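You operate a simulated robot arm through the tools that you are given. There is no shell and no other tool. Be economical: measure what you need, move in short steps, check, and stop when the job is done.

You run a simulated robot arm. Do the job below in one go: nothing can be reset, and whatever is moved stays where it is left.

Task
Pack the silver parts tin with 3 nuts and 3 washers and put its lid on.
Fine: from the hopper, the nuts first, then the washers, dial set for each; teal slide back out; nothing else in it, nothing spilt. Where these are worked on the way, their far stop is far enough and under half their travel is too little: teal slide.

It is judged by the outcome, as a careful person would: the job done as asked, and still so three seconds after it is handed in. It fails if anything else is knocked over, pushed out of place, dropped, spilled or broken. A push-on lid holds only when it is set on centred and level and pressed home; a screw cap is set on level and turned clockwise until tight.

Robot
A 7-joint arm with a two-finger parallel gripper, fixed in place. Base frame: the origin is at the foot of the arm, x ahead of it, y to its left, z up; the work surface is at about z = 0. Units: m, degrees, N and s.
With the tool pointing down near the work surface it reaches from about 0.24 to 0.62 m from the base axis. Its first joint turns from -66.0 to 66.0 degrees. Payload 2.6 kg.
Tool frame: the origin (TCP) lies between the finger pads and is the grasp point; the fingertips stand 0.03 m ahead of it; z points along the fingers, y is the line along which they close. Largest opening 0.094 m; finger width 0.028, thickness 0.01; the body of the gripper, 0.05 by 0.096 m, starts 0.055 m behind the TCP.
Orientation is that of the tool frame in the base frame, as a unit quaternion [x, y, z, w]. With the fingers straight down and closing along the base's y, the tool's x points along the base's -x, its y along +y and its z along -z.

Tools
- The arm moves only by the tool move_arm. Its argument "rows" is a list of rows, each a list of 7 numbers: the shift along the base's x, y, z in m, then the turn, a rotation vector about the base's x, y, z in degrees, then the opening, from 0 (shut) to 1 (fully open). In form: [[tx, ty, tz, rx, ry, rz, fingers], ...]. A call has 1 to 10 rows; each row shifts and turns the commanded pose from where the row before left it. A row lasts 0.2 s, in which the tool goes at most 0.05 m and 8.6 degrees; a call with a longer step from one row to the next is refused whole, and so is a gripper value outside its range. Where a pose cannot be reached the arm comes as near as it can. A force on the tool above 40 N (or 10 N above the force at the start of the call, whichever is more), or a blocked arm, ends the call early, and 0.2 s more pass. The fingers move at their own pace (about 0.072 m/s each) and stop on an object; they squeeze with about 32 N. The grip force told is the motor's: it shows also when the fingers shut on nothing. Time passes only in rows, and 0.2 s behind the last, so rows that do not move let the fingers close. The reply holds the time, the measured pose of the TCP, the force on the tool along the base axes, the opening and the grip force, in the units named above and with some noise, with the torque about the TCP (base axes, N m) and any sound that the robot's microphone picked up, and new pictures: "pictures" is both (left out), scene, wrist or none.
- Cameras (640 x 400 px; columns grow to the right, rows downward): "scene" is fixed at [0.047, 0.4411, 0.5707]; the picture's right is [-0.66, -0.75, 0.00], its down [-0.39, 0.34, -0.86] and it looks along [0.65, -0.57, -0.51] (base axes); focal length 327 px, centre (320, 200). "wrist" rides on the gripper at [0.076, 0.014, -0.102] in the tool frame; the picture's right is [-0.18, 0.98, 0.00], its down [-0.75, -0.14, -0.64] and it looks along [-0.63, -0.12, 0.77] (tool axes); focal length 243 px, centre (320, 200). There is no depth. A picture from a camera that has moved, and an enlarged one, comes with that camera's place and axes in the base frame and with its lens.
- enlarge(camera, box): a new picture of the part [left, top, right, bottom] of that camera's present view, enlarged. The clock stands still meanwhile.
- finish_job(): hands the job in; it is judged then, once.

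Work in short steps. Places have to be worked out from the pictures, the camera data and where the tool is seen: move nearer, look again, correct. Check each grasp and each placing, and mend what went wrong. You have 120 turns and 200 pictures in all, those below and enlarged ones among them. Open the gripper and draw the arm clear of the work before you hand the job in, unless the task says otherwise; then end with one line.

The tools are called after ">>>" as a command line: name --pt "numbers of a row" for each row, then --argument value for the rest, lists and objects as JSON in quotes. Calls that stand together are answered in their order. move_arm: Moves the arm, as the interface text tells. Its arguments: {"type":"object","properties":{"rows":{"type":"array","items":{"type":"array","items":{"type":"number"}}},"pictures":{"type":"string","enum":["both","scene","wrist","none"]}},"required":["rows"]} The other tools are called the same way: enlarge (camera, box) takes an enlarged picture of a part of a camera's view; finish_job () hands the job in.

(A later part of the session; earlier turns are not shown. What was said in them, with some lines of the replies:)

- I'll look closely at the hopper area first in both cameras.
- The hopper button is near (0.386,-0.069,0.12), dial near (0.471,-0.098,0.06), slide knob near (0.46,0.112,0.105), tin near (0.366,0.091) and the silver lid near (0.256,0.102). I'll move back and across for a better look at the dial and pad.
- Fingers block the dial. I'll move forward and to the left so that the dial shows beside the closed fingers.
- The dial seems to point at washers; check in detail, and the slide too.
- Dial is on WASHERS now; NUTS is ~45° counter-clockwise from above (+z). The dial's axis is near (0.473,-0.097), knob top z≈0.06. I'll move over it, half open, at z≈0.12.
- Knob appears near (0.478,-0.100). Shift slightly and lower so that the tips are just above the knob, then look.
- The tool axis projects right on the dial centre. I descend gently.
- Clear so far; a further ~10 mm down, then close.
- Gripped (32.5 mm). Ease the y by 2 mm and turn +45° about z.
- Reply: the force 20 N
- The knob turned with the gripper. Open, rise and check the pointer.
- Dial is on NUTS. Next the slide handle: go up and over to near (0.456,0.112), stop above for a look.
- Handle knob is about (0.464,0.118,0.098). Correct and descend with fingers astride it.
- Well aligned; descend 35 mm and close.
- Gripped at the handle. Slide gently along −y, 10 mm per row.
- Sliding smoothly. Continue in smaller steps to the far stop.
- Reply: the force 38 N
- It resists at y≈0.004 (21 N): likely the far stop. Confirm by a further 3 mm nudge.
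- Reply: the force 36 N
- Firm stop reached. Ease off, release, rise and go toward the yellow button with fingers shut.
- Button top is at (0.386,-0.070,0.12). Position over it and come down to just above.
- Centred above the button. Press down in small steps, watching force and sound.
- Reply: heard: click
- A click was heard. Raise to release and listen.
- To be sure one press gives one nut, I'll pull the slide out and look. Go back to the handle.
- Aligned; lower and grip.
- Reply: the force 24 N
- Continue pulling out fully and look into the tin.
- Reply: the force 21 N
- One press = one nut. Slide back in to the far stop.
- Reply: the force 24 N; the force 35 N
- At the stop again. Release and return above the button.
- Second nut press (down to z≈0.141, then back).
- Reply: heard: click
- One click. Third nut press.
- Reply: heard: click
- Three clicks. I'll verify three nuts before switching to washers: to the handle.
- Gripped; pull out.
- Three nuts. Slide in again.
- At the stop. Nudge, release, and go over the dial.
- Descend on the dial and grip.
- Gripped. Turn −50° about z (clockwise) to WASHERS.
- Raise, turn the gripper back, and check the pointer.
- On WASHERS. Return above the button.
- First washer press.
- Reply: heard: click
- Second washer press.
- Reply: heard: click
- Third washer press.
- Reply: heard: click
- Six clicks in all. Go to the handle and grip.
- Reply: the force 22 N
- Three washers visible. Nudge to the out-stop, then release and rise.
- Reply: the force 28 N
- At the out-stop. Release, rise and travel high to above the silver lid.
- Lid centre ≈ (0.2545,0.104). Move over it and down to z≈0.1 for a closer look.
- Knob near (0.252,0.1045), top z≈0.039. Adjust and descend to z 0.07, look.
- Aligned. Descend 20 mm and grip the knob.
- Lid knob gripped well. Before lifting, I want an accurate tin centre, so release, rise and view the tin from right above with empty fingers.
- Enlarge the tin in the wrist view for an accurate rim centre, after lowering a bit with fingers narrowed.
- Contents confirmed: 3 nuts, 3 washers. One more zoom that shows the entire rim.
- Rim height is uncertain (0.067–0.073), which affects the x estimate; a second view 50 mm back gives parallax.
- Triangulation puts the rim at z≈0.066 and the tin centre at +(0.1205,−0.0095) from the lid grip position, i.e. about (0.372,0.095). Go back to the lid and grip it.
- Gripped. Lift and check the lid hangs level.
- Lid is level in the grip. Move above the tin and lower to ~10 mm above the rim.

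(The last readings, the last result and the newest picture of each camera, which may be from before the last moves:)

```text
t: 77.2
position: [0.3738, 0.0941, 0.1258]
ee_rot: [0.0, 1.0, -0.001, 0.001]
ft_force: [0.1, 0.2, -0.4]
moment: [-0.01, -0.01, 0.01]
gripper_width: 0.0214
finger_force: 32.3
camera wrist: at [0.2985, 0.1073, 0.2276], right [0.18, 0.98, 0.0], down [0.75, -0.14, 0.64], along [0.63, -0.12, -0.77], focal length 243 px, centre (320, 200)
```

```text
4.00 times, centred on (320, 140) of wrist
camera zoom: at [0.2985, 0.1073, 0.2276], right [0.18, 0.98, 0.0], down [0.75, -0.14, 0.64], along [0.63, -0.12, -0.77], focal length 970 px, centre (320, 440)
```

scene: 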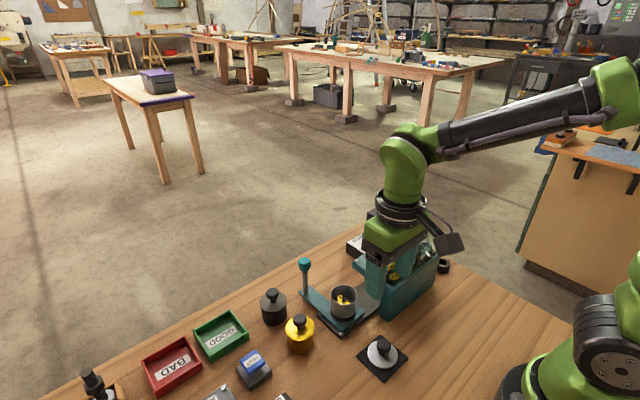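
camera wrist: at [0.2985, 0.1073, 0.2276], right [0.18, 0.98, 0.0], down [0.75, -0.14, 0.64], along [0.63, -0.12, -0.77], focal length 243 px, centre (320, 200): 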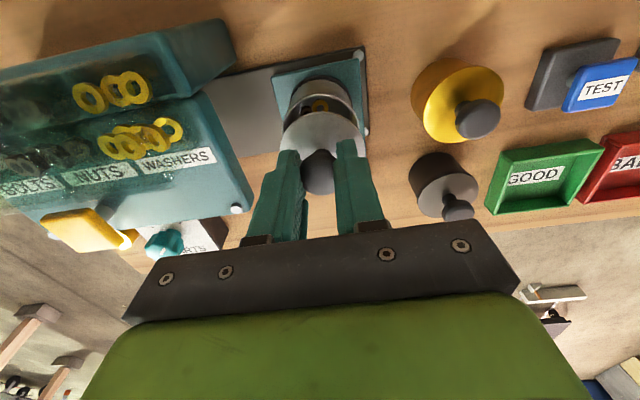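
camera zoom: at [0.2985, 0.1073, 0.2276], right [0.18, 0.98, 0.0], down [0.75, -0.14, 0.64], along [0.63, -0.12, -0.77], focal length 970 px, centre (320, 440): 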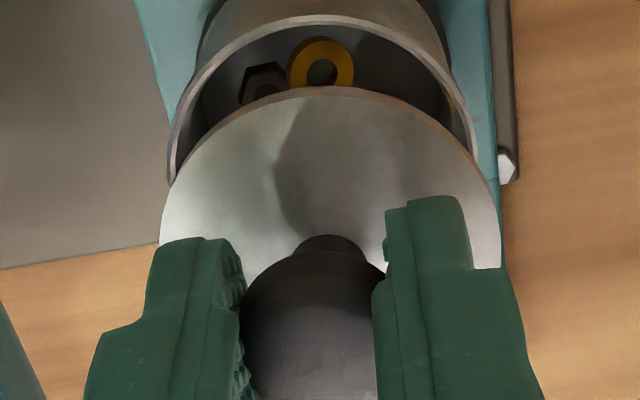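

Both views show the lid ~5 mm too far in +x of the tin (near edge gap, horizontal offset). Shift −5 mm in x and re-check.

>>> move_arm --pt "-0.005 -0.0005 0 0 0 0 0.1" --pt "0 0 -0.004 0 0 0 0.1" --pt "0 0 0 0 0 0 0.1" --pictures "none"

>>> enlarge --camera "scene" --box '[310, 250, 380, 320]'

>>> enlarge --camera "wrist" --box '[256, 70, 384, 170]'

```text
t: 78.0
position: [0.367, 0.0936, 0.1205]
ee_rot: [0.001, 1.0, 0.001, 0.0]
ft_force: [-0.4, 0.1, 0.2]
moment: [-0.01, -0.03, 0.02]
gripper_width: 0.0219
finger_force: 31.8
```

```text
5.71 times, centred on (345, 285) of scene
camera zoom: at [0.0471, 0.4411, 0.5707], right [-0.66, -0.75, 0.0], down [-0.39, 0.34, -0.86], along [0.65, -0.57, -0.51], focal length 1869 px, centre (177, -286)
```

zoom: 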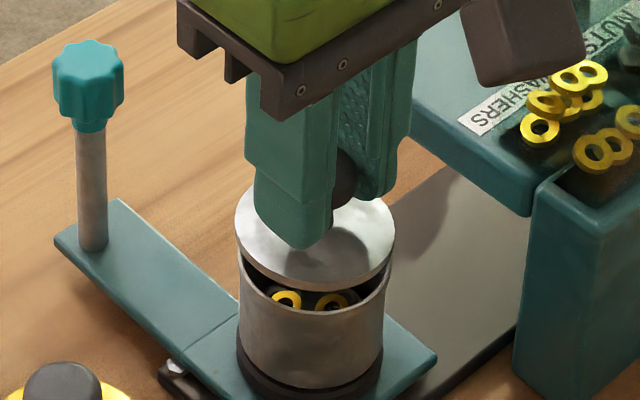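

```text
4.00 times, centred on (320, 120) of wrist
camera zoom: at [0.2928, 0.1072, 0.223], right [0.19, 0.98, 0.0], down [0.75, -0.14, 0.64], along [0.63, -0.12, -0.77], focal length 970 px, centre (320, 520)
```

zoom: 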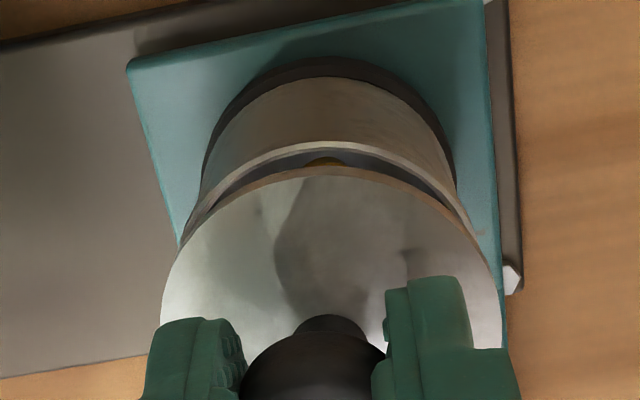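

Well centred now in both views (<1 mm). Lower in 2 mm rows until contact.

>>> move_arm --pt "0 0 -0.002 0 0 0 0.1" --pt "0 0 -0.002 0 0 0 0.1" --pt "0 0 -0.002 0 0 0 0.1" --pt "0 0 0 0 0 0 0.1" --pictures "none"

>>> enlarge --camera "scene" --box '[310, 250, 380, 320]'

>>> enlarge --camera "wrist" --box '[256, 70, 384, 170]'

```text
t: 79.0
position: [0.3673, 0.0936, 0.1134]
ee_rot: [0.0, 1.0, 0.0, -0.001]
ft_force: [0.3, -0.9, -0.6]
moment: [-0.01, -0.01, -0.02]
gripper_width: 0.0216
finger_force: 31.7
```

```text
5.71 times, centred on (345, 285) of scene
camera zoom: at [0.0471, 0.4411, 0.5707], right [-0.66, -0.75, 0.0], down [-0.39, 0.34, -0.86], along [0.65, -0.57, -0.51], focal length 1869 px, centre (177, -286)
```

zoom: 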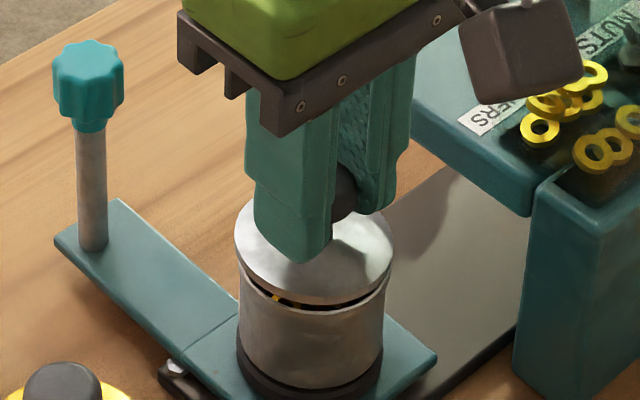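

```text
4.00 times, centred on (320, 120) of wrist
camera zoom: at [0.2925, 0.1074, 0.2169], right [0.19, 0.98, 0.0], down [0.75, -0.14, 0.64], along [0.63, -0.12, -0.77], focal length 970 px, centre (320, 520)
```

zoom: 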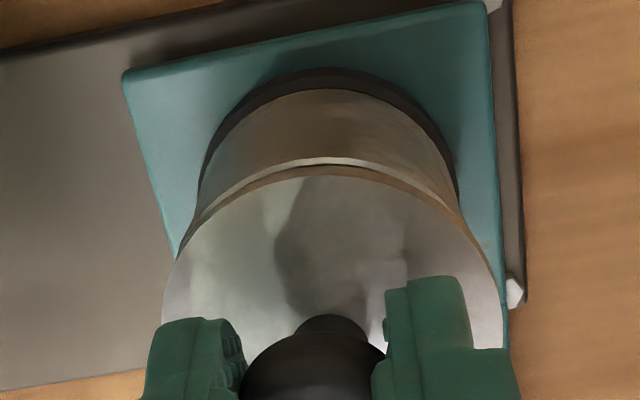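

Almost seated and concentric. Continue down to contact and press.

>>> move_arm --pt "0 0 -0.0015 0 0 0 0.1" --pt "0 0 -0.0015 0 0 0 0.1" --pt "0 0 -0.0015 0 0 0 0.1" --pt "0 0 0 0 0 0 0.1" --pictures "none"

>>> enlarge --camera "scene" --box '[310, 250, 380, 320]'

```text
t: 80.0
position: [0.3676, 0.0936, 0.1112]
ee_rot: [0.0, 1.0, 0.0, 0.0]
ft_force: [-1.1, -1.1, 10.4]
moment: [-0.23, 0.05, -0.04]
gripper_width: 0.0219
finger_force: 32.2
```

```text
5.71 times, centred on (345, 285) of scene
camera zoom: at [0.047, 0.4411, 0.5707], right [-0.66, -0.75, 0.0], down [-0.39, 0.34, -0.86], along [0.65, -0.57, -0.51], focal length 1869 px, centre (177, -286)
```

zoom: 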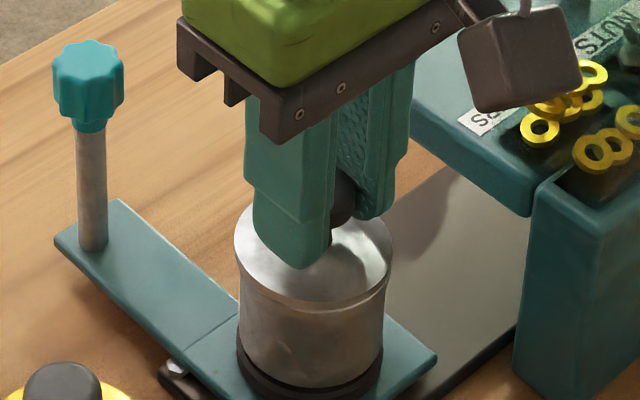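

Contact with 10 N, level. Press home gently.

>>> move_arm --pt "0 0 -0.0015 0 0 0 0.1" --pt "0 0 -0.0015 0 0 0 0.1" --pt "0 0 -0.0015 0 0 0 0.1" --pt "0 0 -0.0015 0 0 0 0.1" --pt "0 0 0 0 0 0 0.1" --pictures "none"

>>> enlarge --camera "scene" --box '[310, 250, 380, 320]'

>>> enlarge --camera "wrist" --box '[256, 70, 384, 170]'

```text
t: 81.2
position: [0.3688, 0.094, 0.1066]
ee_rot: [0.0, 1.0, 0.0, 0.003]
ft_force: [1.1, 0.8, 28.8]
moment: [0.02, -0.28, 0.0]
gripper_width: 0.0215
finger_force: 32.1
heard: snap
```

```text
5.71 times, centred on (345, 285) of scene
camera zoom: at [0.0469, 0.4411, 0.5708], right [-0.66, -0.75, 0.0], down [-0.39, 0.34, -0.86], along [0.65, -0.57, -0.51], focal length 1869 px, centre (177, -286)
```

zoom: 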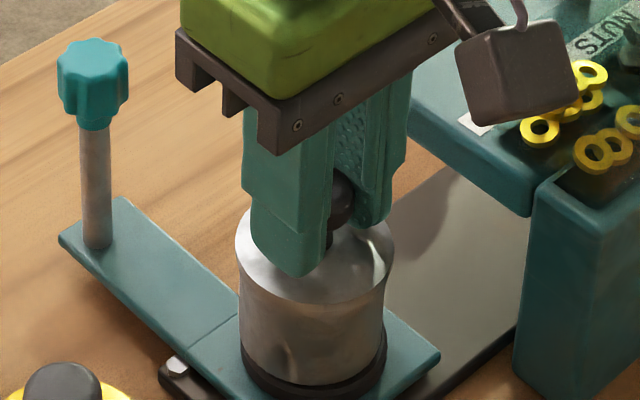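

```text
4.00 times, centred on (320, 120) of wrist
camera zoom: at [0.2936, 0.107, 0.208], right [0.18, 0.98, 0.0], down [0.75, -0.14, 0.65], along [0.64, -0.12, -0.76], focal length 970 px, centre (320, 520)
```

zoom: 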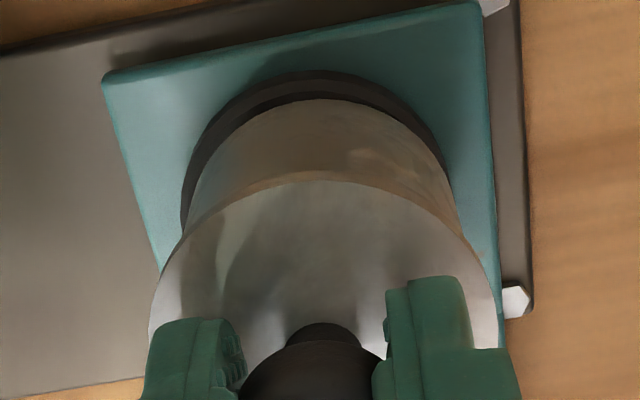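

Snap: the lid is home. Unload, release and rise straight up.

>>> move_arm --pt "0 0 0.004 0 0 0 0.1" --pt "0 0 0 0 0 0 0.4" --pt "0 0 0 0 0 0 0.5" --pt "0 0 0.02 0 0 0 0.5" --pt "0 0 0.04 0 0 0 0.5" --pt "0 0 0.04 0 0 0 0.5" --pt "-0.04 0 0.02 0 0 0 0.5" --pt "-0.04 0 0 0 0 0 0.5" --pictures "both"

>>> enlarge --camera "scene" --box '[280, 240, 400, 340]'

```text
t: 83.0
position: [0.2886, 0.0938, 0.2294]
ee_rot: [0.001, 1.0, 0.0, 0.001]
ft_force: [0.2, -1.0, 0.4]
moment: [0.0, -0.01, 0.01]
gripper_width: 0.0473
finger_force: 0.1
camera wrist: at [0.2134, 0.1072, 0.3313], right [0.18, 0.98, 0.0], down [0.75, -0.14, 0.64], along [0.63, -0.12, -0.77], focal length 243 px, centre (320, 200)
```

scene: 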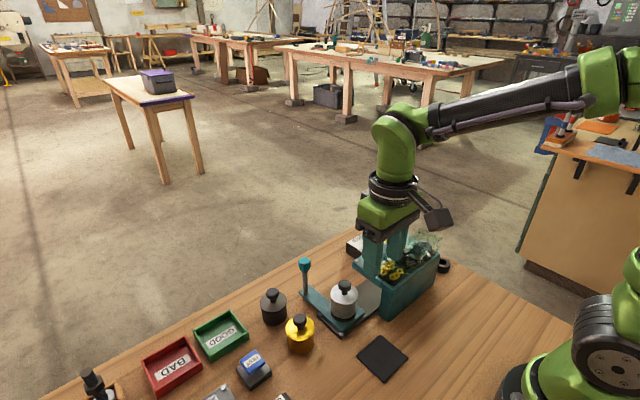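
wrist: 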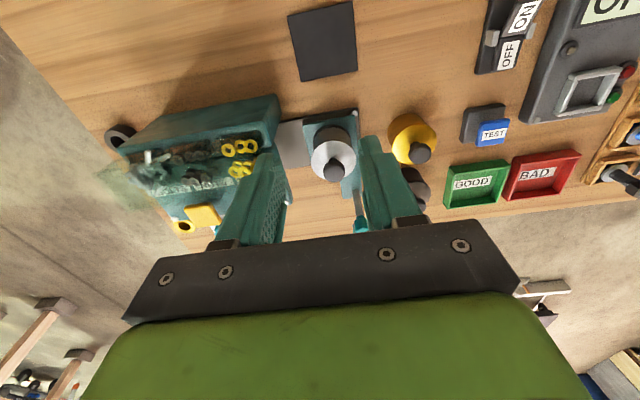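

```text
4.00 times, centred on (340, 290) of scene
camera zoom: at [0.0471, 0.4411, 0.5707], right [-0.66, -0.75, 0.0], down [-0.39, 0.34, -0.86], along [0.65, -0.57, -0.51], focal length 1308 px, centre (240, -160)
```

zoom: 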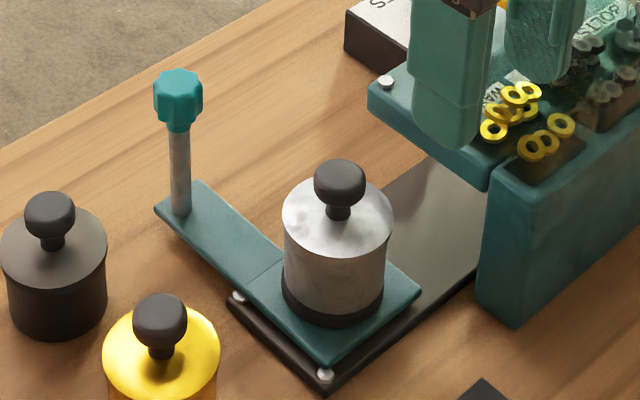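

The lid is on level and centred, the slide is out and nothing is spilt. The arm is clear, so I hand it in.

>>> finish_job

```text
The job is handed in.
```

The silver tin holds 3 nuts and 3 washers, dispensed nuts first with the dial set for each. Its lid is snapped on, the teal slide is back out, and nothing was spilt.
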